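You operate a simulated robot arm through the tools that you are given. There is no shell and no other tool. Be economical: measure what you need, move in short steps, check, and stop when the job is done.

You are at the controls of a simulated two-armed robot. One attempt, no reset.

JOB
Leak-test the small glove, vent before unclamping; bin it if it leaks, else hang it back. Where these are worked on the way, their far stop is far enough and under half their travel is too little: test vent.

Only the result counts: the job must be done as asked and must still hold three seconds after the hand-in. Knocking over, shifting, dropping, spilling or breaking anything else fails it.

ROBOT AND FRAMES
Two 7-joint arms with three-finger grippers on one trunk, on a base that drives. Base frame: it is fixed to the floor where the robot stands at the start and does not move with it; the origin is under the middle of the robot, x ahead of it, y to its left, z up. Units: m, rad, N and s.
The left shoulder is at the start at [0.07, 0.146, 1.338], the right one opposite. With the tool pointing down near the work surface each hand reaches from about 0.1 to 0.5 m from the robot's upright axis, wherever it stands, measured 20 degrees to its own side. Places, roughly: pump knob [0.4, -0.2, 1]; test clamp [0.3, -0.6, 1.2]; test gauge [0.5, -0.5, 1.5]; test port [0.5, -0.5, 1.2]; test vent [0.5, -0.2, 0.8]. Payload 2.2 kg a hand.
The TCP of each hand is the grasp point between the finger pads, 0.028 m short of the fingertips. In the tool frame z runs along the fingers and y along their closing line. The gripper opens to 0.102 m. The gripper's body begins 0.071 m behind the TCP.
Orientation is that of the tool frame in the base frame, as a unit quaternion [x, y, z, w]. With the fingers straight down and closing along the base's y, the tool's x points along the base's -x, its y along +y and its z along -z.

CONTROLS
- The arms move only by the tool drive_tool. It takes "left_motion", "right_motion" or both (then of equal length, played together; a hand with none holds still); each is a list of rows, each an object (a shift or turn left out is 0, a gripper value left out holds the last) with "claw": the gripper command, from -1 (fully open) to 1 (shut), values between in proportion; "delta_pos": the shift along the tool's x, y, z in m, a list of three; "angular": the turn, a rotation vector about the tool's x, y, z in rad, a list of three. In form: [{"claw": claw, "delta_pos": [x, y, z], "angular": [wx, wy, wz]}, ...]. A call has 1 to 12 rows; each row is the pose to reach, as a shift and turn from the pose commanded when the call began, along the tool's axes at that moment. A row lasts 0.2 s, in which the tool goes at most 0.05 m and 0.15 rad; a call with a longer step from one row to the next is refused whole, and so is a gripper value outside its range. A pose out of reach is approached as far as the arm can. The call stops where the force on the tool passes 70 N (or 10 N more than at its start, if that is more) or the arm is blocked; 0.2 s more then pass. The fingers move at their own pace and stop on an object; they squeeze with about 36 N. The grip force told is the motor's: it shows also when the fingers shut on nothing. Time passes only in rows, and 0.2 s behind the last, so rows that repeat a pose let the fingers close. The reply holds the time, the measured pose of the TCP, the force on the tool along the base axes, the opening and the grip force, in the units named above and with some noise, with the torque about the TCP (base axes, N m) and any sound that the robot's microphone picked up, and new pictures: "pictures" is both (left out), scene, wrist or none (wrist: the cameras of the hands that moved).
- Cameras (640 x 400 px; columns grow to the right, rows downward): "scene" is now at [0.1364, 0.0074, 1.5679]; the picture's right is [0.02, -1.00, 0.00], its down [-0.55, -0.01, -0.84] and it looks along [0.84, 0.02, -0.55] (base axes); focal length 214 px, centre (320, 200). "left" rides on the left gripper at [0.072, 0.038, -0.086] in its tool frame; the picture's right is [-0.46, 0.89, 0.00], its down [-0.60, -0.32, -0.73] and it looks along [-0.65, -0.34, 0.68] (tool axes); focal length 256 px, centre (320, 200). "right" rides on the right gripper at [0.069, 0.044, -0.086] in its tool frame; the picture's right is [-0.53, 0.85, 0.00], its down [-0.58, -0.36, -0.73] and it looks along [-0.62, -0.39, 0.68] (tool axes); focal length 256 px, centre (320, 200). There is no depth. A picture from a camera that has moved, and an enlarged one, comes with that camera's place and axes in the base frame and with its lens. The place of the scene camera against the robot may be out by one fixed shift of up to 0.012 m in any direction.
- raise_lower(by): slides the trunk up (or, below 0, down) by that many m; the arms and the scene camera ride with it, the base frame stays. It gives what a move gives, with no picture.
- base_move(legs): drives the robot by 1 to 6 legs, each [ahead, left, turn to the left] in m, m and rad, along the robot's own axes; the way and the turn of a leg run together, so that a leg with both is an arc; at most 1.5 m and 3.142 rad a leg. The arms and the cameras ride along, it lands a little off, and it stops where it bumps. It gives what a move gives, and a new picture of the scene camera.
- head_to(pan, tilt): turns the head with the scene camera to pan (to the left, within 1.501 rad either way) and tilt (down, from -0.506 to 1.204), counted from straight ahead of the robot. It gives what a move gives, and a new picture of the scene camera.
- zoom(camera, box): a new picture of the part [left, top, right, bottom] of that camera's present view, enlarged. It takes no simulated time.
- close_job(): hands the job in; it is judged then, once.

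Go step by step. Nothing tells you exact positions but the pictures and the camera data: compare them with the known pose of the tool, close in by small moves and look again before you grip or let go. The budget is 120 turns and 260 pictures, counting those below and the enlarged ones. Unless the task says otherwise, let go and move clear before handing in, and close with one line.

The tools are called after ">>>" as a command line: name --argument value ..., lists and objects as JSON in quotes. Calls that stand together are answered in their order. drive_tool: Moves the arms, as the interface text tells. Its arguments: {"type":"object","properties":{"left_motion":{"type":"array"},"right_motion":{"type":"array"},"pictures":{"type":"string","enum":["both","scene","wrist","none"]}},"required":[]} The other tools are called the same way: raise_lower (by) slides the trunk up or down; base_move (legs) drives the base; head_to (pan, tilt) turns the head that bears the scene camera; zoom (camera, box) takes an enlarged picture of a part of a camera's view; close_job () hands the job in.

At the start:

```text
time_s: 0.0
left_tool_pos: [0.3877, 0.1465, 1.5362]
left_tool_rot: [-0.001, 1.0, 0.0, 0.001]
left_force: [0.3, 0.0, -0.8]
left_moment: [0.0, 0.0, 0.04]
left_gripper_width: 0.1022
left_grasp_force: 0.1
right_tool_pos: [0.3428, -0.229, 1.5026]
right_tool_rot: [0.0, 1.0, 0.001, 0.0]
right_force: [-0.6, -0.9, -0.1]
right_moment: [0.03, -0.04, 0.0]
right_gripper_width: 0.102
right_grasp_force: 0.1
trunk travel left (down, up): [-0.875, 0.065]
robot x, y, heading: [0.0003, 0.0015, 0.001]
head pan, tilt: [0.021, 0.578]
```

scene: 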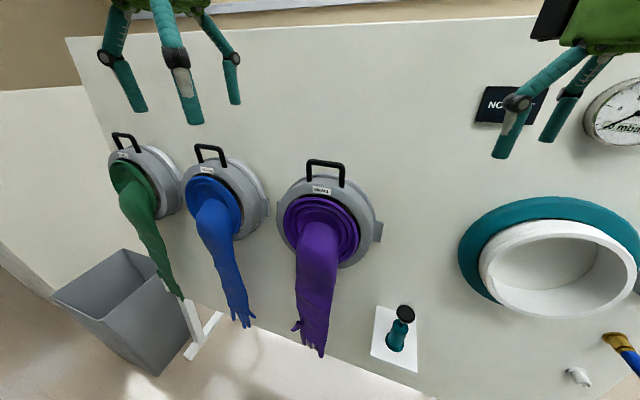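
right: 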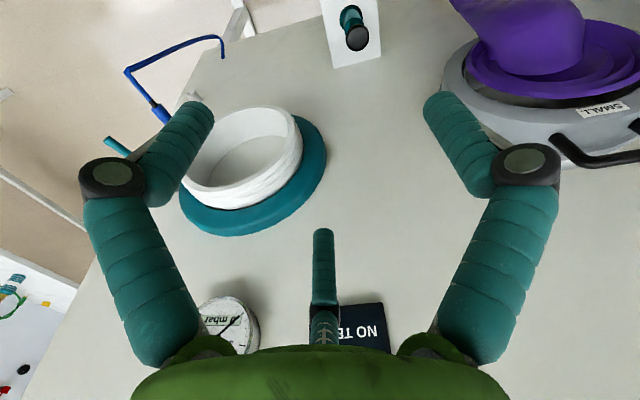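
left: 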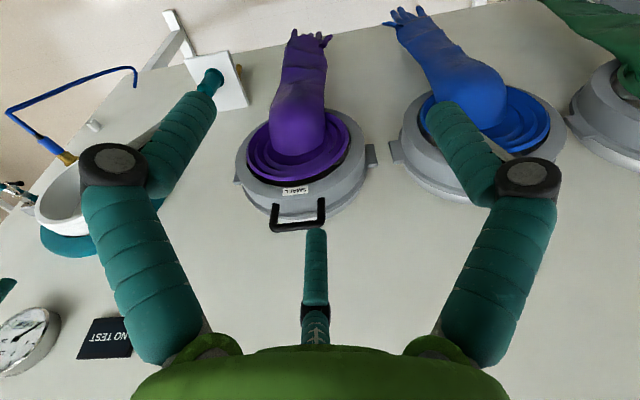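

I see a tilted or vertical panel with three gloves (labels), a test port, gauge, a pump knob, a vent valve and a bin on the left. I'll zoom in to read the labels and turn the head to see the clamp.

>>> zoom --camera "scene" --box '[80, 120, 400, 320]'

>>> head_to --pan -0.7 --tilt 0.6

```text
2.00 times, centred on (240, 220) of scene
camera zoom: at [0.1364, 0.0074, 1.5679], right [0.02, -1.0, 0.0], down [-0.55, -0.01, -0.84], along [0.84, 0.02, -0.55], focal length 429 px, centre (480, 160)
```

zoom: 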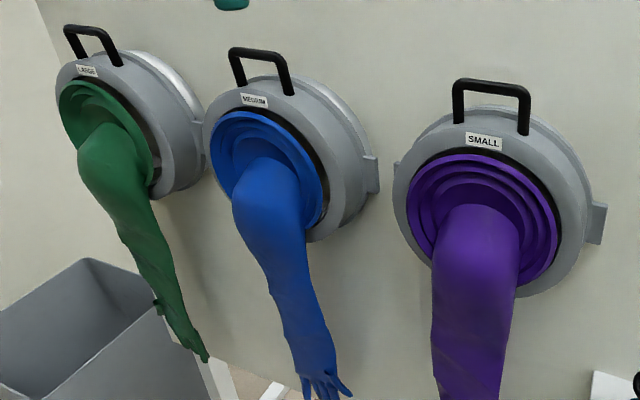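

```text
time_s: 1.1
left_tool_pos: [0.3865, 0.1472, 1.5356]
left_tool_rot: [0.0, 1.0, -0.001, 0.001]
left_force: [-0.2, 0.4, 0.2]
left_moment: [0.02, -0.01, 0.04]
left_gripper_width: 0.1017
left_grasp_force: 0.1
right_tool_pos: [0.3446, -0.2284, 1.5019]
right_tool_rot: [0.0, 1.0, -0.001, 0.0]
right_force: [-0.2, -0.1, -0.4]
right_moment: [-0.01, 0.04, -0.02]
right_gripper_width: 0.102
right_grasp_force: 0.0
trunk travel left (down, up): [-0.875, 0.065]
robot x, y, heading: [-0.0018, -0.0002, -0.002]
head pan, tilt: [-0.7, 0.6]
camera scene: at [0.115, -0.0513, 1.566], right [-0.64, -0.77, 0.0], down [-0.43, 0.36, -0.83], along [0.63, -0.53, -0.56], focal length 214 px, centre (320, 200)
```

scene: 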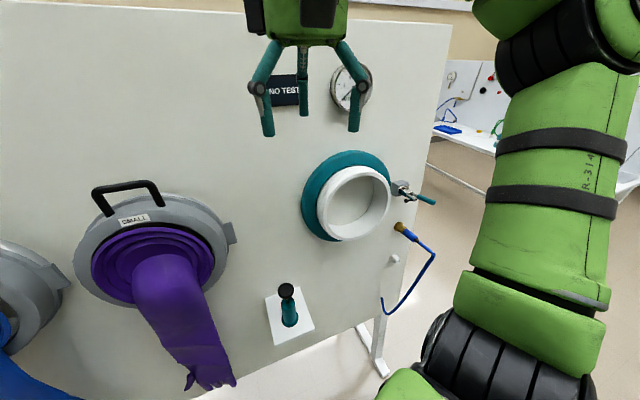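

The small (purple) glove ring hangs left of the port; the port has a clamp lever on its right, plus a blue hose and a small white thing. Zooming on the details.

>>> zoom --camera "scene" --box '[280, 130, 460, 243]'

>>> zoom --camera "scene" --box '[250, 220, 450, 345]'

>>> zoom --camera "scene" --box '[60, 160, 260, 285]'

>>> zoom --camera "scene" --box '[230, 40, 410, 152]'

```text
3.54 times, centred on (370, 186) of scene
camera zoom: at [0.115, -0.0513, 1.566], right [-0.64, -0.77, 0.0], down [-0.43, 0.36, -0.83], along [0.63, -0.53, -0.56], focal length 759 px, centre (143, 248)
```

zoom: 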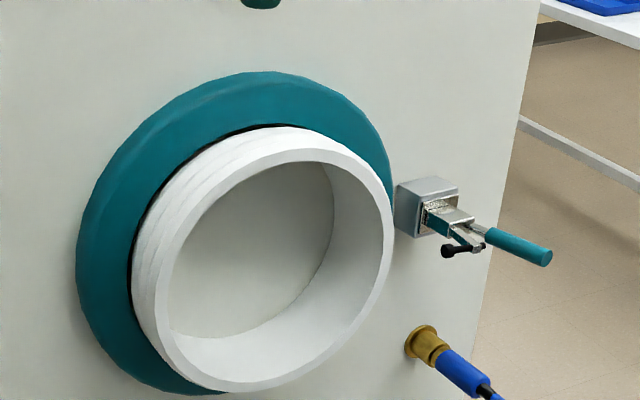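

```text
3.20 times, centred on (350, 282) of scene
camera zoom: at [0.115, -0.0513, 1.566], right [-0.64, -0.77, 0.0], down [-0.43, 0.36, -0.83], along [0.63, -0.53, -0.56], focal length 686 px, centre (224, -64)
```

zoom: 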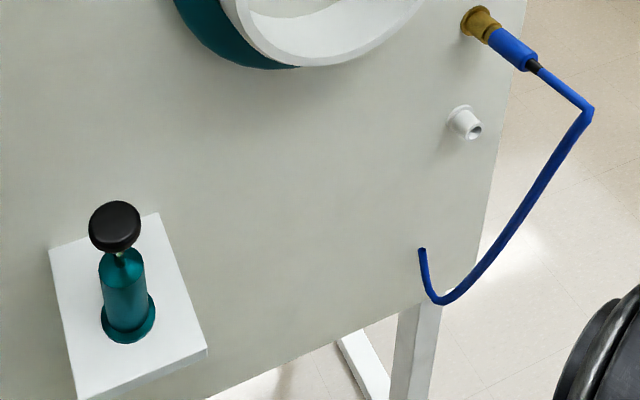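

```text
3.20 times, centred on (160, 222) of scene
camera zoom: at [0.115, -0.0513, 1.566], right [-0.64, -0.77, 0.0], down [-0.43, 0.36, -0.83], along [0.63, -0.53, -0.56], focal length 686 px, centre (832, 128)
```

zoom: 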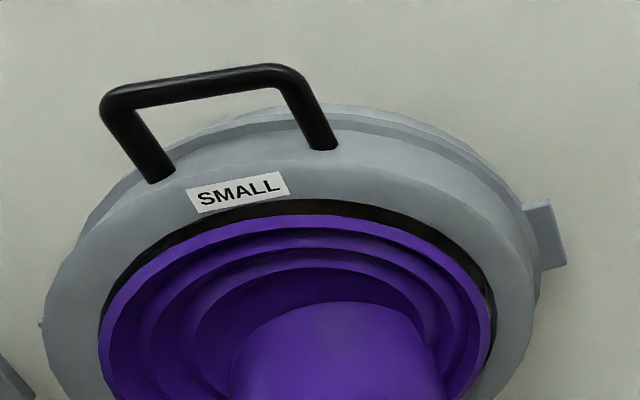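

```text
3.56 times, centred on (320, 96) of scene
camera zoom: at [0.115, -0.0513, 1.566], right [-0.64, -0.77, 0.0], down [-0.43, 0.36, -0.83], along [0.63, -0.53, -0.56], focal length 763 px, centre (320, 570)
```

zoom: 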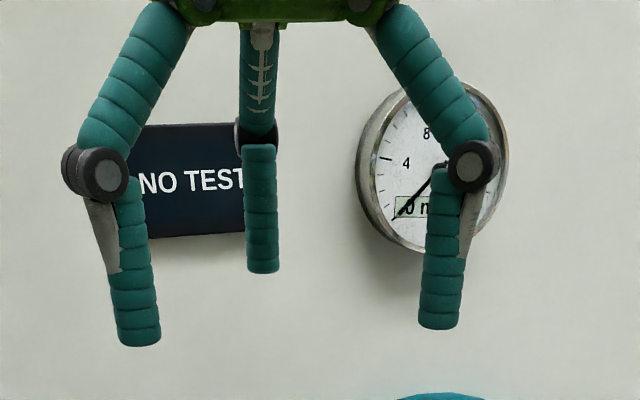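

The panel is vertical at about x≈0.5. I'll look lower for the vent, and straight for the layout of the lower part.

>>> head_to --pan -0.35 --tilt 1.0

>>> zoom --camera "right" --box '[80, 0, 400, 200]'

```text
time_s: 1.9
left_tool_pos: [0.387, 0.147, 1.5364]
left_tool_rot: [0.0, 1.0, 0.0, 0.001]
left_force: [1.0, 0.2, -0.4]
left_moment: [0.02, -0.01, 0.0]
left_gripper_width: 0.1019
left_grasp_force: 0.0
right_tool_pos: [0.3452, -0.2291, 1.5021]
right_tool_rot: [0.0, 1.0, 0.0, 0.001]
right_force: [0.3, 0.3, -0.1]
right_moment: [0.0, 0.02, 0.02]
right_gripper_width: 0.1019
right_grasp_force: 0.1
trunk travel left (down, up): [-0.875, 0.065]
robot x, y, heading: [-0.0016, -0.0016, 0.003]
head pan, tilt: [-0.351, 1.0]
camera scene: at [0.1128, -0.0185, 1.534], right [-0.34, -0.94, 0.0], down [-0.79, 0.29, -0.54], along [0.51, -0.19, -0.84], focal length 214 px, centre (320, 200)
```

scene: 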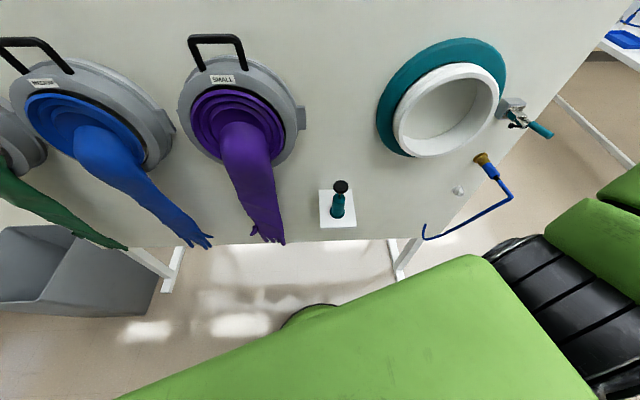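

```text
2.00 times, centred on (240, 100) of right
camera zoom: at [0.2735, -0.1852, 1.5887], right [0.53, 0.85, 0.0], down [0.58, -0.36, 0.73], along [0.62, -0.39, -0.68], focal length 512 px, centre (480, 400)
```

zoom: 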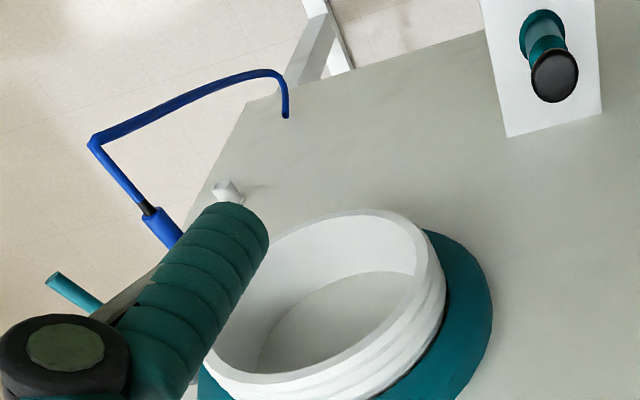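

Triangulating between cameras, the panel is yawed: x≈0.62 at y=0 and x≈0.37 at y=-0.65. I'll turn the robot about 0.37 rad right to face it squarely and look again.

>>> base_move --legs '[[0, 0, -0.37]]'

>>> head_to --pan 0.0 --tilt 0.5

```text
time_s: 3.5
left_tool_pos: [0.4142, -0.003, 1.5353]
left_tool_rot: [0.185, 0.983, -0.001, 0.0]
left_force: [-0.3, 0.6, 0.2]
left_moment: [-0.04, -0.01, -0.01]
left_gripper_width: 0.102
left_grasp_force: 0.0
right_tool_pos: [0.2388, -0.3383, 1.5025]
right_tool_rot: [0.185, 0.983, -0.001, 0.0]
right_force: [-0.1, -0.1, 0.2]
right_moment: [0.04, 0.02, 0.0]
right_gripper_width: 0.1019
right_grasp_force: 0.1
trunk travel left (down, up): [-0.875, 0.065]
robot x, y, heading: [0.002, -0.002, -0.368]
head pan, tilt: [-0.351, 1.0]
camera scene: at [0.097, -0.0576, 1.534], right [-0.66, -0.75, 0.0], down [-0.63, 0.56, -0.54], along [0.4, -0.36, -0.84], focal length 214 px, centre (320, 200)
```

scene: 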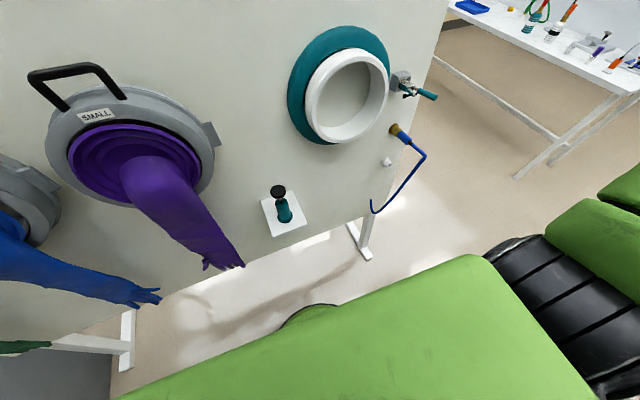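

```text
time_s: 4.4
left_tool_pos: [0.4137, -0.0034, 1.5349]
left_tool_rot: [0.185, 0.983, -0.001, 0.001]
left_force: [-0.3, 0.4, -0.5]
left_moment: [-0.01, 0.02, 0.01]
left_gripper_width: 0.1019
left_grasp_force: 0.1
right_tool_pos: [0.2355, -0.3384, 1.5019]
right_tool_rot: [0.185, 0.983, 0.0, 0.0]
right_force: [-0.4, 0.3, 0.5]
right_moment: [-0.03, 0.0, 0.01]
right_gripper_width: 0.1019
right_grasp_force: 0.0
trunk travel left (down, up): [-0.875, 0.065]
robot x, y, heading: [0.0015, 0.0016, -0.377]
head pan, tilt: [0.0, 0.499]
camera scene: at [0.1284, -0.0462, 1.575], right [-0.37, -0.93, 0.0], down [-0.45, 0.18, -0.88], along [0.82, -0.32, -0.48], focal length 214 px, centre (320, 200)
```

scene: 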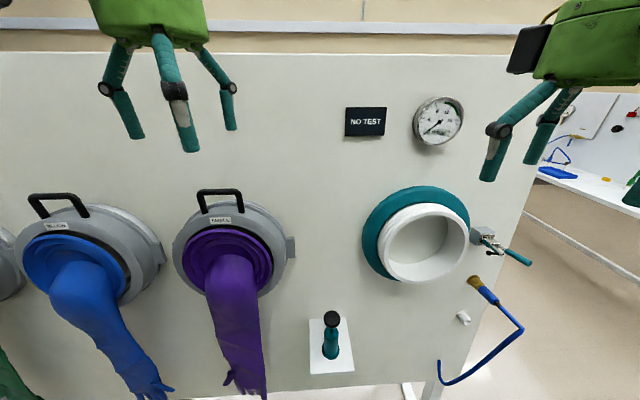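

The panel's now square to the robot (normal along heading ≈ -0.37). Panel about 0.58 m ahead of the axis; the small ring's handle is at about 0.534 ahead, 0.21 left, z 1.377. I'll inspect the hand shape and the handle more closely.

>>> zoom --camera "scene" --box '[80, 0, 272, 120]'

>>> zoom --camera "scene" --box '[150, 160, 310, 260]'

>>> zoom --camera "left" --box '[0, 0, 640, 400]'

```text
3.33 times, centred on (176, 60) of scene
camera zoom: at [0.1284, -0.0462, 1.575], right [-0.37, -0.93, 0.0], down [-0.45, 0.18, -0.88], along [0.82, -0.32, -0.48], focal length 715 px, centre (800, 667)
```

zoom: 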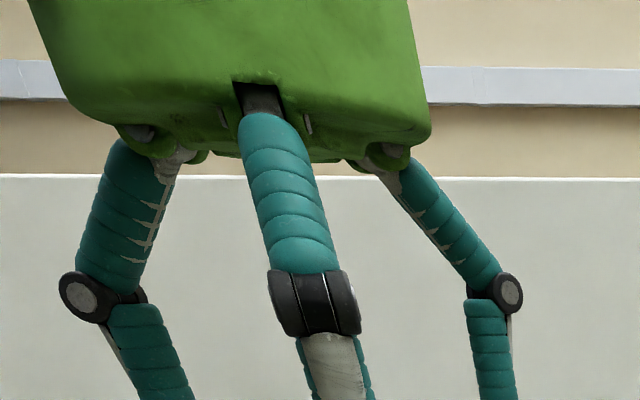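

```text
4.00 times, centred on (230, 210) of scene
camera zoom: at [0.1284, -0.0462, 1.575], right [-0.37, -0.93, 0.0], down [-0.45, 0.18, -0.88], along [0.82, -0.32, -0.48], focal length 858 px, centre (680, 160)
```

zoom: 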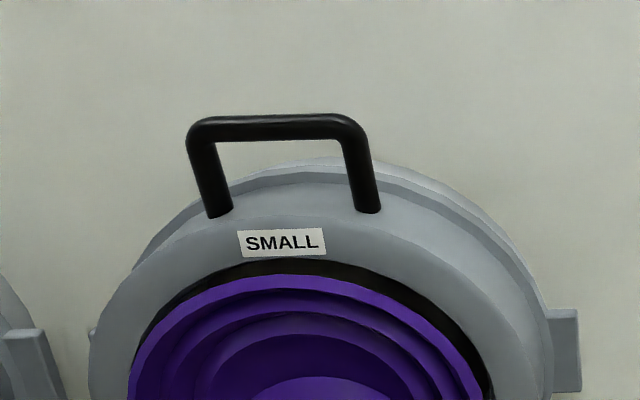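

```text
1.00 times, centred on (320, 200) of left (not enlarged: the box is as wide or as high as the picture)
camera zoom: at [0.3601, 0.0562, 1.6204], right [0.76, 0.66, 0.0], down [0.45, -0.51, 0.73], along [0.48, -0.55, -0.68], focal length 256 px, centre (320, 200)
```

zoom: 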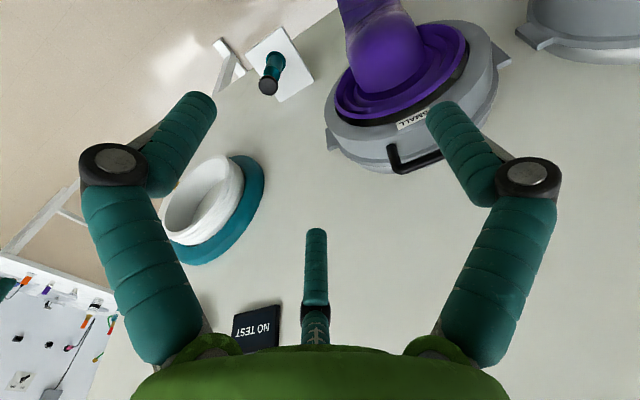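

The hand looks three-fingered; I'll close the right gripper to see how the fingers really close.

>>> drive_tool --right_motion '[{"claw": 0.4}, {"claw": 0.4}, {"claw": 0.4}]' --pictures "both"

```text
time_s: 5.2
left_tool_pos: [0.4132, -0.0038, 1.5355]
left_tool_rot: [0.185, 0.983, -0.001, 0.001]
left_force: [-0.2, 0.0, -0.2]
left_moment: [0.01, -0.01, 0.0]
left_gripper_width: 0.1023
left_grasp_force: 0.0
right_tool_pos: [0.237, -0.3385, 1.5029]
right_tool_rot: [0.186, 0.983, 0.001, 0.0]
right_force: [0.3, -0.5, -0.5]
right_moment: [0.0, -0.04, 0.01]
right_gripper_width: 0.0301
right_grasp_force: 0.0
trunk travel left (down, up): [-0.875, 0.065]
robot x, y, heading: [0.0002, -0.0007, -0.371]
head pan, tilt: [0.0, 0.499]
camera scene: at [0.1286, -0.046, 1.5751], right [-0.36, -0.93, 0.0], down [-0.45, 0.17, -0.88], along [0.82, -0.32, -0.48], focal length 214 px, centre (320, 200)
camera right: at [0.1869, -0.2729, 1.5886], right [0.81, 0.59, 0.0], down [0.4, -0.55, 0.73], along [0.43, -0.59, -0.68], focal length 256 px, centre (320, 200)
```

scene: 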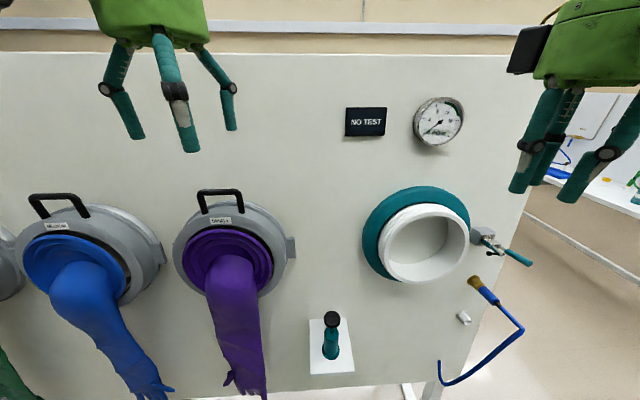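
right: 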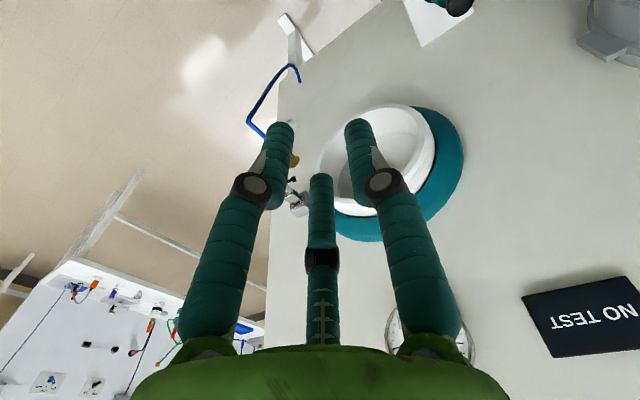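

The fingers close centrally; I'll trust the stated pad geometry. Zooming the left wrist view to see how the ring hangs on the panel.

>>> zoom --camera "left" --box '[300, 0, 540, 180]'

>>> zoom --camera "scene" --box '[340, 170, 560, 307]'

```text
2.22 times, centred on (420, 90) of left
camera zoom: at [0.3603, 0.0563, 1.6204], right [0.76, 0.66, 0.0], down [0.45, -0.51, 0.73], along [0.48, -0.55, -0.68], focal length 569 px, centre (98, 444)
```

zoom: 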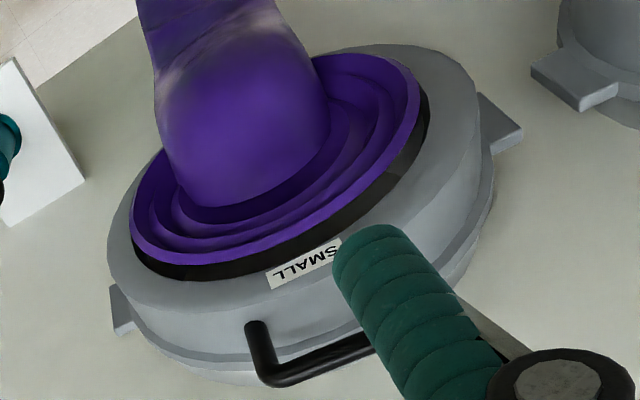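

```text
2.91 times, centred on (450, 238) of scene
camera zoom: at [0.1286, -0.046, 1.5751], right [-0.36, -0.93, 0.0], down [-0.45, 0.17, -0.88], along [0.82, -0.32, -0.48], focal length 624 px, centre (-58, 88)
```

zoom: 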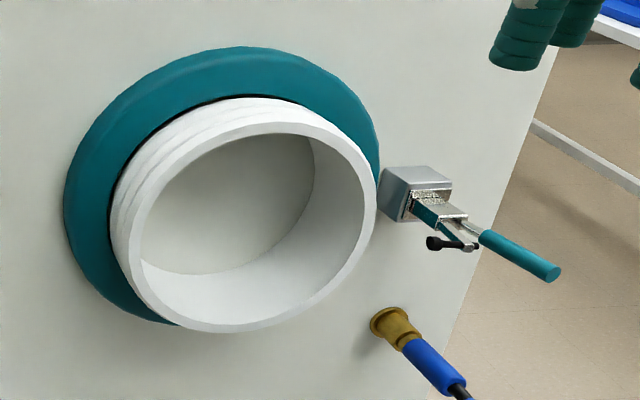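

I plan a horizontal approach (fingers pointing at the panel, closing vertically on the handle bar). First pitching the left hand forward.

>>> drive_tool --left_motion '[{"angular": [0, -0.145, 0], "delta_pos": [0.005, 0.006, 0]}, {"angular": [0, -0.29, 0], "delta_pos": [0.01, 0.012, 0]}, {"angular": [0, -0.435, 0], "delta_pos": [0.015, 0.018, 0]}, {"angular": [0, -0.58, 0], "delta_pos": [0.02, 0.024, 0]}, {"angular": [0, -0.725, 0], "delta_pos": [0.02, 0.03, 0]}, {"angular": [0, -0.87, 0], "delta_pos": [0.02, 0.036, 0]}, {"angular": [0, -1.015, 0], "delta_pos": [0.02, 0.042, 0]}, {"angular": [0, -1.16, 0], "delta_pos": [0.02, 0.048, 0]}, {"angular": [0, -1.305, 0], "delta_pos": [0.02, 0.054, 0]}, {"angular": [0, -1.45, 0], "delta_pos": [0.02, 0.06, 0]}, {"angular": [0, -1.571, 0], "delta_pos": [0.02, 0.064, 0]}, {"angular": [0, -1.571, 0], "delta_pos": [0.02, 0.064, 0]}]' --pictures "both"

```text
time_s: 7.8
left_tool_pos: [0.4258, 0.0586, 1.5545]
left_tool_rot: [0.131, 0.694, -0.131, 0.695]
left_force: [0.1, -0.3, -0.2]
left_moment: [-0.03, 0.01, -0.01]
left_gripper_width: 0.1018
left_grasp_force: 0.0
left hand out of reach, approached as far as the arm can: row 11, 12
right_tool_pos: [0.2359, -0.3401, 1.5028]
right_tool_rot: [0.184, 0.983, 0.0, 0.001]
right_force: [0.0, 0.0, -0.4]
right_moment: [-0.02, -0.01, -0.01]
right_gripper_width: 0.0305
right_grasp_force: 0.1
trunk travel left (down, up): [-0.875, 0.065]
robot x, y, heading: [-0.0014, -0.0033, -0.37]
head pan, tilt: [0.0, 0.499]
camera scene: at [0.1287, -0.0462, 1.5751], right [-0.36, -0.93, 0.0], down [-0.45, 0.17, -0.88], along [0.82, -0.32, -0.48], focal length 214 px, centre (320, 200)
camera left: at [0.3594, 0.1249, 1.4818], right [0.32, 0.82, 0.46], down [-0.8, -0.03, 0.6], along [0.51, -0.56, 0.65], focal length 256 px, centre (320, 200)
```

scene: 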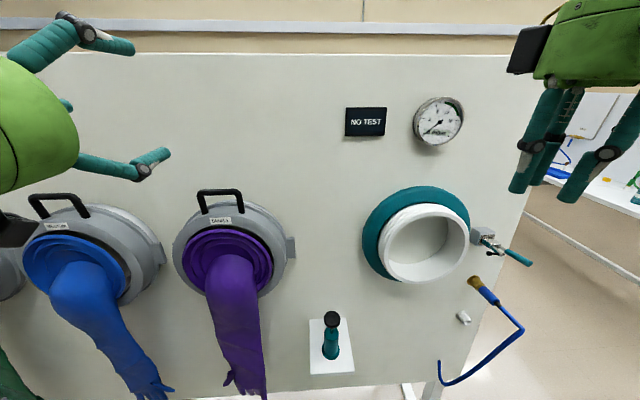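
left: 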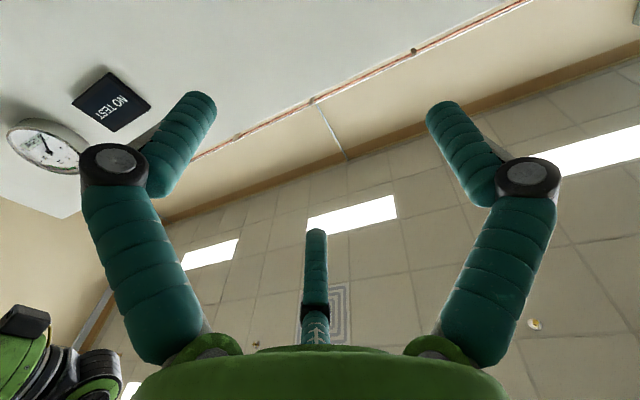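

Now roll the left hand +90° so it closes vertically.

>>> drive_tool --left_motion '[{"angular": [0, 0, 0.145]}, {"angular": [0, 0, 0.29]}, {"angular": [0, 0, 0.435]}, {"angular": [0, 0, 0.58]}, {"angular": [0, 0, 0.725]}, {"angular": [0, 0, 0.87]}, {"angular": [0, 0, 1.015]}, {"angular": [0, 0, 1.16]}, {"angular": [0, 0, 1.305]}, {"angular": [0, 0, 1.45]}, {"angular": [0, 0, 1.571]}, {"angular": [0, 0, 1.571]}]' --pictures "both"

```text
time_s: 10.4
left_tool_pos: [0.428, 0.0017, 1.536]
left_tool_rot: [0.582, 0.4, 0.399, 0.585]
left_force: [0.9, 1.1, -0.5]
left_moment: [0.01, -0.01, -0.01]
left_gripper_width: 0.1018
left_grasp_force: 0.0
left hand out of reach, approached as far as the arm can: row 9, 10, 11, 12
right_tool_pos: [0.238, -0.3362, 1.5022]
right_tool_rot: [0.186, 0.983, 0.0, 0.0]
right_force: [0.2, -0.1, -0.5]
right_moment: [0.03, 0.04, 0.02]
right_gripper_width: 0.0306
right_grasp_force: 0.0
trunk travel left (down, up): [-0.875, 0.065]
robot x, y, heading: [-0.0008, 0.001, -0.372]
head pan, tilt: [0.0, 0.499]
camera scene: at [0.1298, -0.0448, 1.575], right [-0.36, -0.93, 0.0], down [-0.45, 0.17, -0.88], along [0.82, -0.32, -0.48], focal length 214 px, centre (320, 200)
camera left: at [0.3743, 0.1002, 1.5731], right [-0.17, -0.43, 0.89], down [-0.9, -0.3, -0.32], along [0.4, -0.85, -0.34], focal length 256 px, centre (320, 200)
```

scene: 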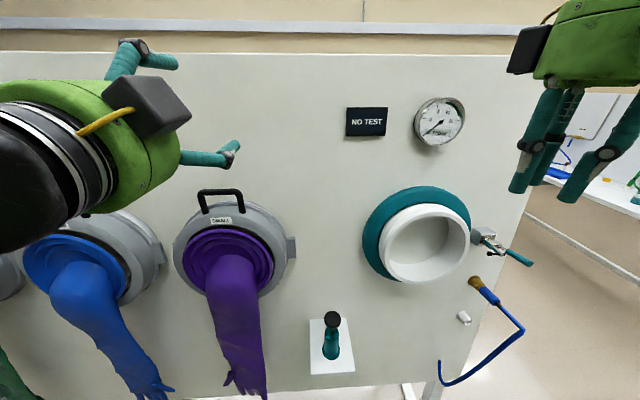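
left: 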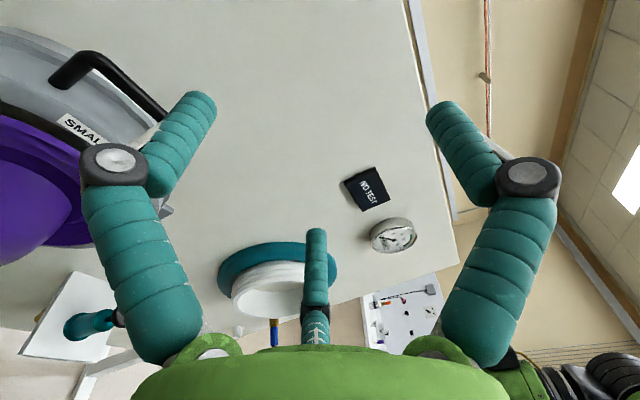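

The hand is now oriented right (z into panel, y up, x left) but folded too close. I'll back the base 0.10 m and shift 0.05 m left, then come down.

>>> base_move --legs '[[-0.1, 0.05, 0]]'

>>> drive_tool --left_motion '[{"claw": 0.0, "delta_pos": [0, -0.04, 0.0]}, {"claw": 0.0, "delta_pos": [0, -0.08, 0.0]}, {"claw": 0.0, "delta_pos": [0, -0.12, 0.0]}, {"claw": 0.0, "delta_pos": [0, -0.15, 0.0]}, {"claw": 0.0, "delta_pos": [0, -0.15, 0.0]}]'

```text
time_s: 11.6
left_tool_pos: [0.3598, 0.0779, 1.5349]
left_tool_rot: [0.584, 0.4, 0.399, 0.582]
left_force: [0.6, -0.5, -0.8]
left_moment: [-0.01, -0.01, 0.05]
left_gripper_width: 0.1018
left_grasp_force: 0.1
right_tool_pos: [0.1693, -0.2623, 1.4989]
right_tool_rot: [0.186, 0.983, 0.002, -0.002]
right_force: [0.6, -1.8, -0.8]
right_moment: [0.05, 0.04, 0.05]
right_gripper_width: 0.0307
right_grasp_force: 0.1
trunk travel left (down, up): [-0.875, 0.065]
robot x, y, heading: [-0.0717, 0.0819, -0.378]
head pan, tilt: [0.0, 0.499]
camera scene: at [0.0613, 0.0309, 1.5743], right [-0.36, -0.93, 0.0], down [-0.45, 0.18, -0.88], along [0.82, -0.32, -0.48], focal length 214 px, centre (320, 200)
```

scene: 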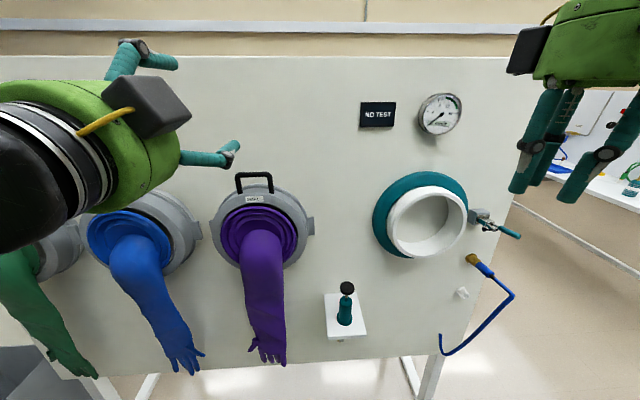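

```text
time_s: 12.8
left_tool_pos: [0.4082, 0.0123, 1.4347]
left_tool_rot: [0.582, 0.4, 0.399, 0.585]
left_force: [0.2, -0.2, 0.3]
left_moment: [0.01, 0.04, 0.0]
left_gripper_width: 0.0513
left_grasp_force: 0.0
left hand out of reach, approached as far as the arm can: row 1, 2, 3, 4, 5
right_tool_pos: [0.1668, -0.2569, 1.5013]
right_tool_rot: [0.186, 0.983, 0.001, -0.001]
right_force: [0.8, -0.1, -0.7]
right_moment: [0.02, 0.02, -0.01]
right_gripper_width: 0.0306
right_grasp_force: 0.1
trunk travel left (down, up): [-0.875, 0.065]
robot x, y, heading: [-0.0694, 0.0787, -0.374]
head pan, tilt: [0.0, 0.499]
camera scene: at [0.0572, 0.0355, 1.5749], right [-0.36, -0.93, 0.0], down [-0.45, 0.18, -0.88], along [0.82, -0.32, -0.48], focal length 214 px, centre (320, 200)
camera left: at [0.3545, 0.1111, 1.4725], right [-0.17, -0.43, 0.89], down [-0.9, -0.3, -0.32], along [0.4, -0.85, -0.34], focal length 256 px, centre (320, 200)
```

scene: 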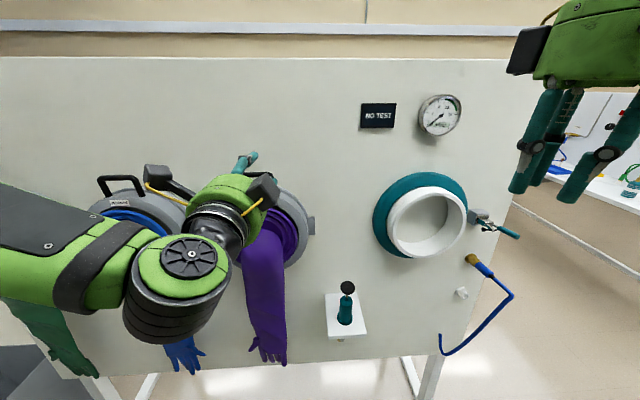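
left: 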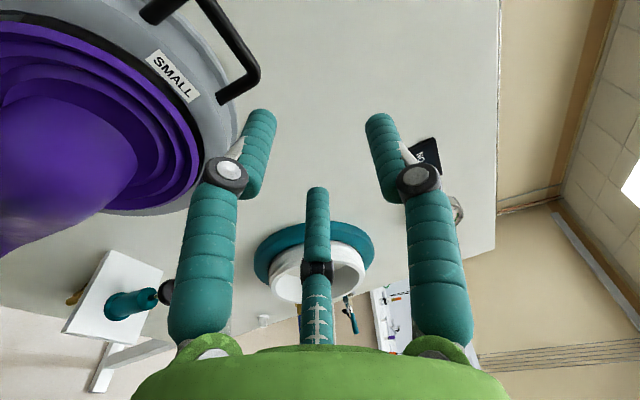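

The arm is too folded; extending forward should bring it within reach. Moving 0.07 m forward and checking.

>>> drive_tool --left_motion '[{"delta_pos": [0, 0, 0.04]}, {"delta_pos": [0, 0, 0.08]}, {"delta_pos": [0, 0, 0.08]}]' --pictures "wrist"

```text
time_s: 13.6
left_tool_pos: [0.4814, -0.0165, 1.4365]
left_tool_rot: [0.582, 0.4, 0.399, 0.585]
left_force: [0.2, -0.1, -0.7]
left_moment: [0.01, -0.01, -0.02]
left_gripper_width: 0.0511
left_grasp_force: 0.0
right_tool_pos: [0.164, -0.2555, 1.5032]
right_tool_rot: [0.185, 0.983, 0.0, 0.001]
right_force: [-0.3, 0.1, -0.4]
right_moment: [0.01, 0.02, -0.02]
right_gripper_width: 0.0309
right_grasp_force: 0.0
trunk travel left (down, up): [-0.875, 0.065]
robot x, y, heading: [-0.0688, 0.0802, -0.376]
head pan, tilt: [0.0, 0.499]
camera left: at [0.4279, 0.0818, 1.4728], right [-0.17, -0.43, 0.89], down [-0.9, -0.3, -0.32], along [0.4, -0.85, -0.34], focal length 256 px, centre (320, 200)
```

left: 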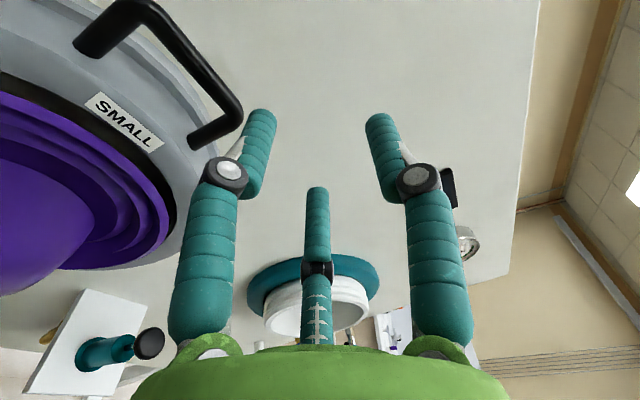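

Bar estimated at f≈0.54, l≈0.22, z≈1.374 (robot-normal frame). Moving left/down to line up in front of it with a narrow opening, then re-checking.

>>> drive_tool --left_motion '[{"claw": 0.3, "delta_pos": [0.03, -0.025, 0.0]}, {"claw": 0.3, "delta_pos": [0.06, -0.055, 0.0]}, {"claw": 0.3, "delta_pos": [0.06, -0.055, 0.015]}, {"claw": 0.3, "delta_pos": [0.06, -0.055, 0.015]}]' --pictures "both"

```text
time_s: 14.6
left_tool_pos: [0.5165, 0.027, 1.3876]
left_tool_rot: [0.583, 0.403, 0.398, 0.583]
left_force: [0.5, 0.9, -0.1]
left_moment: [-0.03, -0.01, -0.04]
left_gripper_width: 0.0356
left_grasp_force: 0.1
left hand out of reach, approached as far as the arm can: row 2, 3, 4
right_tool_pos: [0.1671, -0.2544, 1.5016]
right_tool_rot: [0.187, 0.982, -0.001, -0.001]
right_force: [0.8, 0.1, 0.0]
right_moment: [-0.04, 0.0, 0.02]
right_gripper_width: 0.0309
right_grasp_force: 0.0
trunk travel left (down, up): [-0.875, 0.065]
robot x, y, heading: [-0.0728, 0.0841, -0.372]
head pan, tilt: [0.0, 0.499]
camera scene: at [0.059, 0.0384, 1.5748], right [-0.36, -0.93, 0.0], down [-0.45, 0.17, -0.88], along [0.82, -0.32, -0.48], focal length 214 px, centre (320, 200)
camera left: at [0.4629, 0.1249, 1.4244], right [-0.16, -0.43, 0.89], down [-0.9, -0.3, -0.31], along [0.4, -0.85, -0.34], focal length 256 px, centre (320, 200)
```

scene: 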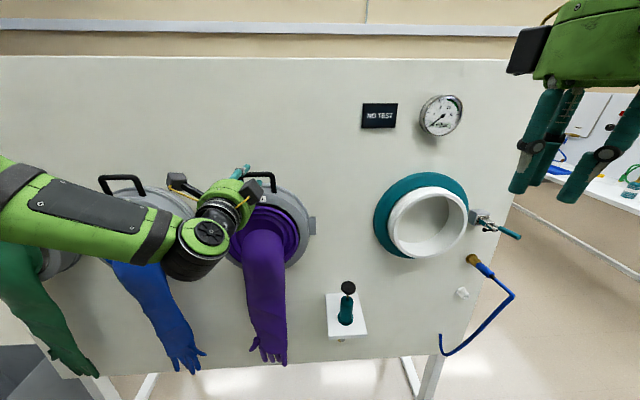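
left: 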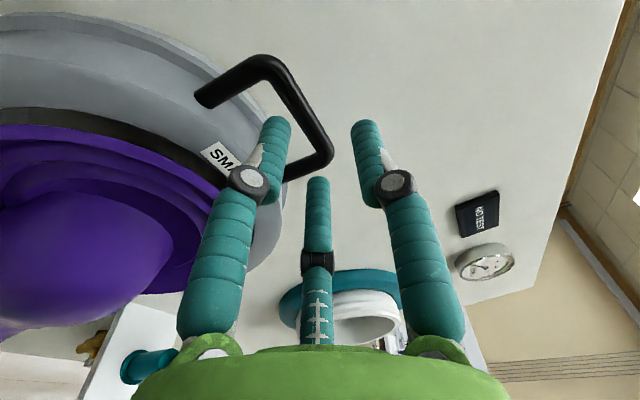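

Bar is at l≈0.22, z≈1.376; the hand's slightly high. Correct down ~8 mm and move forward partway.

>>> drive_tool --left_motion '[{"claw": 0.3, "delta_pos": [0.005, -0.009, 0.012]}, {"claw": 0.3, "delta_pos": [0.006, -0.009, 0.024]}, {"claw": 0.3, "delta_pos": [0.006, -0.009, 0.024]}]' --pictures "both"

>>> zoom --camera "scene" --box '[180, 140, 340, 240]'

```text
time_s: 15.4
left_tool_pos: [0.5364, 0.0146, 1.3888]
left_tool_rot: [0.582, 0.403, 0.4, 0.582]
left_force: [0.8, 0.6, 0.0]
left_moment: [0.01, 0.01, -0.04]
left_gripper_width: 0.0358
left_grasp_force: 0.2
left hand out of reach, approached as far as the arm can: row 1, 2, 3
right_tool_pos: [0.1652, -0.2557, 1.5025]
right_tool_rot: [0.185, 0.983, -0.001, 0.0]
right_force: [0.1, -0.4, 0.7]
right_moment: [0.01, 0.05, 0.01]
right_gripper_width: 0.0306
right_grasp_force: 0.0
trunk travel left (down, up): [-0.875, 0.065]
robot x, y, heading: [-0.073, 0.0819, -0.372]
head pan, tilt: [0.0, 0.499]
camera scene: at [0.0566, 0.0382, 1.5751], right [-0.36, -0.93, 0.0], down [-0.45, 0.17, -0.88], along [0.82, -0.32, -0.48], focal length 214 px, centre (320, 200)
camera left: at [0.4813, 0.1118, 1.4258], right [-0.16, -0.43, 0.89], down [-0.9, -0.31, -0.31], along [0.41, -0.85, -0.34], focal length 256 px, centre (320, 200)
```

scene: 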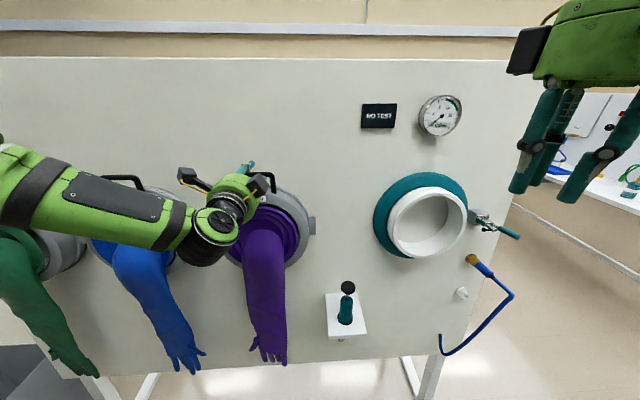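
left: 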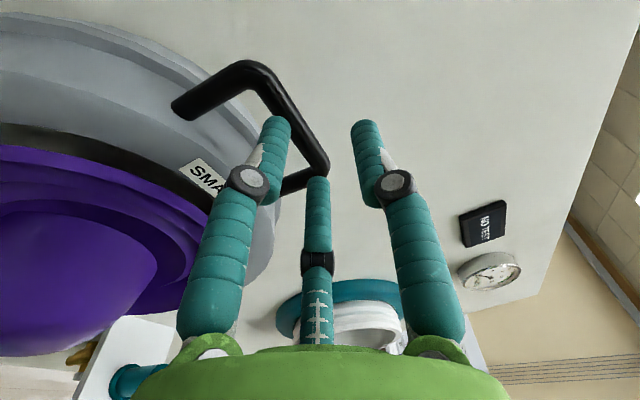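

```text
4.00 times, centred on (260, 190) of scene
camera zoom: at [0.0566, 0.0382, 1.5751], right [-0.36, -0.93, 0.0], down [-0.45, 0.17, -0.88], along [0.82, -0.32, -0.48], focal length 858 px, centre (560, 240)
```

zoom: 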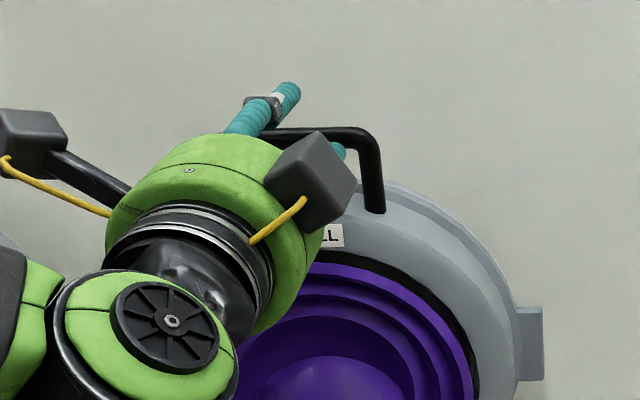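

The arm can't go lower in this posture, so I'll raise the hand a bit and lower the trunk instead.

>>> drive_tool --left_motion '[{"claw": 0.3, "delta_pos": [0, 0.025, -0.01]}, {"claw": 0.3, "delta_pos": [0, 0.05, -0.01]}, {"claw": 0.3, "delta_pos": [0, 0.05, -0.01]}]' --pictures "none"

>>> raise_lower --by -0.06

>>> drive_tool --left_motion '[{"claw": 0.3, "delta_pos": [0.005, 0, 0.005]}, {"claw": 0.3, "delta_pos": [0.01, 0, 0.01]}, {"claw": 0.3, "delta_pos": [0.01, 0, 0.01]}]' --pictures "wrist"

```text
time_s: 16.2
left_tool_pos: [0.5256, 0.0168, 1.4395]
left_tool_rot: [0.582, 0.399, 0.399, 0.585]
left_force: [0.8, 0.7, 0.2]
left_moment: [-0.01, 0.01, -0.01]
left_gripper_width: 0.0357
left_grasp_force: 0.2
right_tool_pos: [0.1659, -0.2562, 1.5028]
right_tool_rot: [0.186, 0.983, 0.0, -0.001]
right_force: [0.2, 0.0, -0.1]
right_moment: [0.01, 0.0, 0.01]
right_gripper_width: 0.0308
right_grasp_force: 0.0
trunk travel left (down, up): [-0.875, 0.065]
robot x, y, heading: [-0.0712, 0.0798, -0.371]
head pan, tilt: [0.0, 0.499]
```

```text
time_s: 17.2
left_tool_pos: [0.5249, 0.0161, 1.3801]
left_tool_rot: [0.582, 0.399, 0.399, 0.585]
left_force: [-0.7, 0.4, 0.4]
left_moment: [0.0, -0.01, 0.01]
left_gripper_width: 0.0357
left_grasp_force: 0.0
right_tool_pos: [0.1655, -0.2564, 1.4414]
right_tool_rot: [0.186, 0.983, 0.0, 0.0]
right_force: [0.4, 0.0, -1.0]
right_moment: [-0.05, 0.02, -0.01]
right_gripper_width: 0.0308
right_grasp_force: 0.0
trunk travel left (down, up): [-0.815, 0.125]
robot x, y, heading: [-0.0697, 0.0852, -0.375]
head pan, tilt: [0.0, 0.499]
```

```text
time_s: 18.0
left_tool_pos: [0.5382, 0.0209, 1.3799]
left_tool_rot: [0.582, 0.4, 0.399, 0.585]
left_force: [0.6, -0.3, 0.5]
left_moment: [0.0, 0.01, 0.02]
left_gripper_width: 0.0357
left_grasp_force: 0.0
right_tool_pos: [0.1654, -0.2566, 1.4429]
right_tool_rot: [0.186, 0.983, -0.001, 0.0]
right_force: [0.2, -0.9, -1.0]
right_moment: [0.04, -0.03, 0.02]
right_gripper_width: 0.0305
right_grasp_force: 0.0
trunk travel left (down, up): [-0.815, 0.125]
robot x, y, heading: [-0.069, 0.0834, -0.375]
head pan, tilt: [0.0, 0.499]
camera left: at [0.4838, 0.1196, 1.4164], right [-0.17, -0.43, 0.89], down [-0.9, -0.3, -0.32], along [0.4, -0.85, -0.34], focal length 256 px, centre (320, 200)
```

left: 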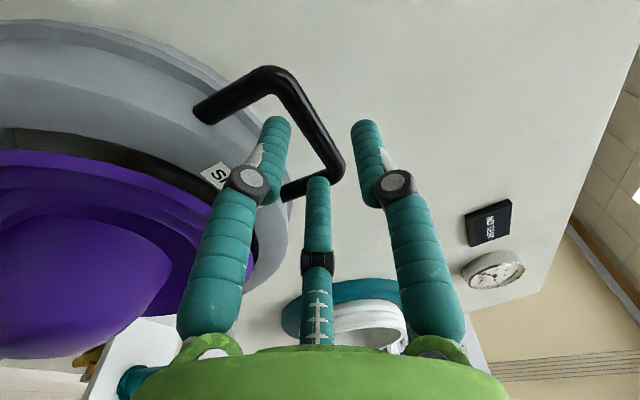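

All views agree: bar at f≈0.55, z≈1.372. Down 7 mm, narrow to 31 mm, and advance 40 mm so the bar sits between the pads.

>>> drive_tool --left_motion '[{"claw": 0.4, "delta_pos": [0.004, -0.007, 0.0]}, {"claw": 0.4, "delta_pos": [0.004, -0.007, 0.01]}, {"claw": 0.4, "delta_pos": [0.004, -0.007, 0.02]}, {"claw": 0.4, "delta_pos": [0.004, -0.007, 0.03]}, {"claw": 0.4, "delta_pos": [0.004, -0.007, 0.042]}, {"claw": 0.4, "delta_pos": [0.004, -0.007, 0.042]}]' --pictures "both"

>>> zoom --camera "left" --box '[200, 40, 440, 190]'

```text
time_s: 19.4
left_tool_pos: [0.5804, 0.0105, 1.3719]
left_tool_rot: [0.582, 0.401, 0.399, 0.584]
left_force: [-0.1, -0.6, -6.5]
left_moment: [0.1, 0.0, -0.02]
left_gripper_width: 0.0312
left_grasp_force: 0.3
right_tool_pos: [0.1653, -0.2561, 1.4406]
right_tool_rot: [0.186, 0.983, 0.0, -0.001]
right_force: [-0.6, -0.1, 0.4]
right_moment: [-0.03, 0.0, -0.03]
right_gripper_width: 0.0305
right_grasp_force: 0.0
trunk travel left (down, up): [-0.815, 0.125]
robot x, y, heading: [-0.0712, 0.0826, -0.372]
head pan, tilt: [0.0, 0.499]
camera scene: at [0.0574, 0.0365, 1.5149], right [-0.36, -0.93, 0.0], down [-0.45, 0.17, -0.88], along [0.82, -0.32, -0.48], focal length 214 px, centre (320, 200)
camera left: at [0.5261, 0.1084, 1.4087], right [-0.17, -0.43, 0.89], down [-0.9, -0.3, -0.32], along [0.4, -0.85, -0.34], focal length 256 px, centre (320, 200)
```

scene: 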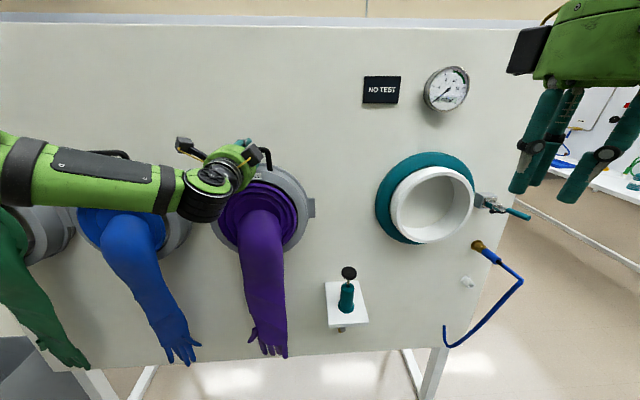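
left: 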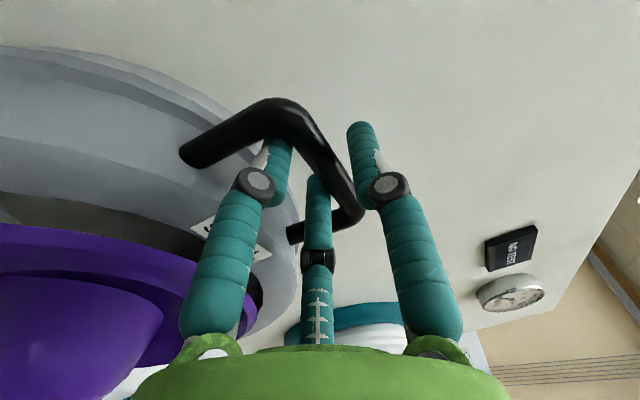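

```text
2.67 times, centred on (320, 115) of left
camera zoom: at [0.5261, 0.1084, 1.4087], right [-0.17, -0.43, 0.89], down [-0.9, -0.3, -0.32], along [0.4, -0.85, -0.34], focal length 683 px, centre (320, 427)
```

zoom: 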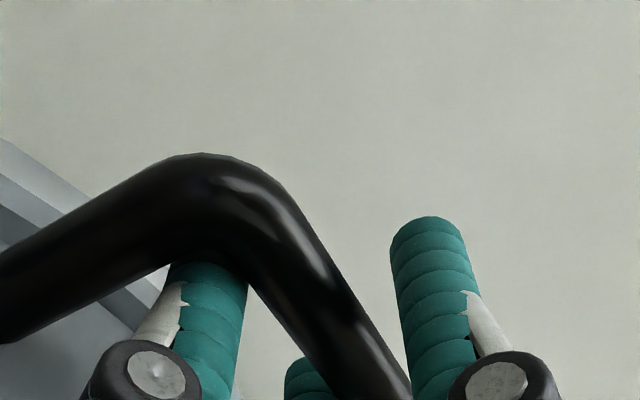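

The bar is between the fingers. Closing on it.

>>> drive_tool --left_motion '[{"claw": 1, "delta_pos": [0, 0.0, 0]}, {"claw": 1}, {"claw": 1}, {"claw": 1}]' --pictures "wrist"

```text
time_s: 20.4
left_tool_pos: [0.5785, 0.0108, 1.3714]
left_tool_rot: [0.583, 0.4, 0.399, 0.584]
left_force: [-1.8, 0.5, -4.5]
left_moment: [0.01, 0.16, -0.06]
left_gripper_width: 0.0219
left_grasp_force: 36.0
right_tool_pos: [0.1655, -0.2569, 1.4418]
right_tool_rot: [0.186, 0.983, 0.0, -0.001]
right_force: [-1.2, -0.7, -0.6]
right_moment: [0.01, -0.01, 0.01]
right_gripper_width: 0.0303
right_grasp_force: 0.0
trunk travel left (down, up): [-0.815, 0.125]
robot x, y, heading: [-0.0725, 0.0799, -0.379]
head pan, tilt: [0.0, 0.499]
camera left: at [0.5262, 0.1086, 1.4086], right [-0.17, -0.43, 0.89], down [-0.9, -0.3, -0.32], along [0.4, -0.85, -0.34], focal length 256 px, centre (320, 200)
```

left: 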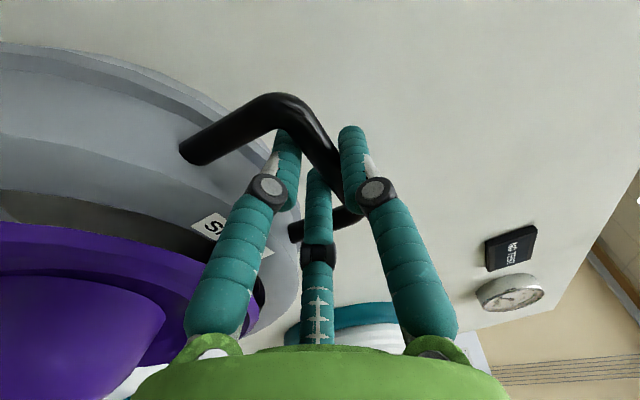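

Gripped (width 21.9 mm, full force). Try pulling straight out from the panel a little and watch the force.

>>> drive_tool --left_motion '[{"claw": 1, "delta_pos": [0, 0.002, -0.008]}, {"claw": 1, "delta_pos": [0, 0.002, -0.016]}, {"claw": 1, "delta_pos": [0, 0.002, -0.024]}, {"claw": 1, "delta_pos": [0, 0.002, -0.03]}]' --pictures "both"

```text
time_s: 21.4
left_tool_pos: [0.5503, 0.0225, 1.3742]
left_tool_rot: [0.581, 0.4, 0.399, 0.585]
left_force: [-1.8, 0.0, -0.9]
left_moment: [0.06, 0.26, 0.04]
left_gripper_width: 0.0218
left_grasp_force: 36.2
right_tool_pos: [0.1664, -0.2561, 1.4418]
right_tool_rot: [0.185, 0.983, 0.0, -0.001]
right_force: [0.2, -0.3, -0.5]
right_moment: [0.03, -0.01, 0.02]
right_gripper_width: 0.0307
right_grasp_force: 0.1
trunk travel left (down, up): [-0.815, 0.125]
robot x, y, heading: [-0.0741, 0.0823, -0.374]
head pan, tilt: [0.0, 0.499]
camera scene: at [0.057, 0.0371, 1.515], right [-0.36, -0.93, 0.0], down [-0.45, 0.17, -0.88], along [0.82, -0.32, -0.48], focal length 214 px, centre (320, 200)
camera left: at [0.4968, 0.1194, 1.4112], right [-0.17, -0.43, 0.89], down [-0.9, -0.3, -0.32], along [0.4, -0.85, -0.34], focal length 256 px, centre (320, 200)
```

scene: 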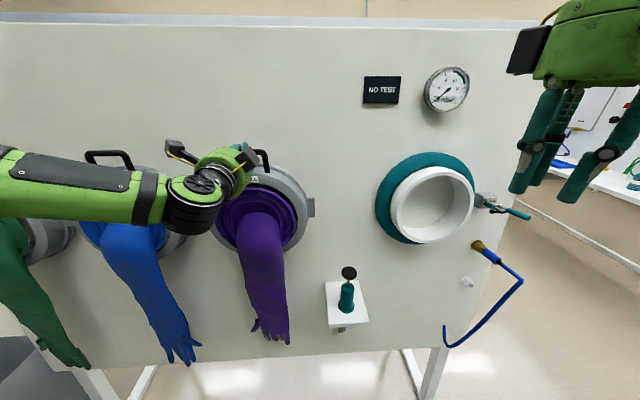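
left: 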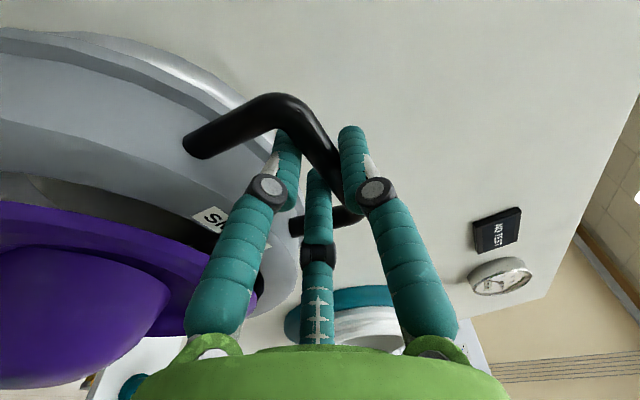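

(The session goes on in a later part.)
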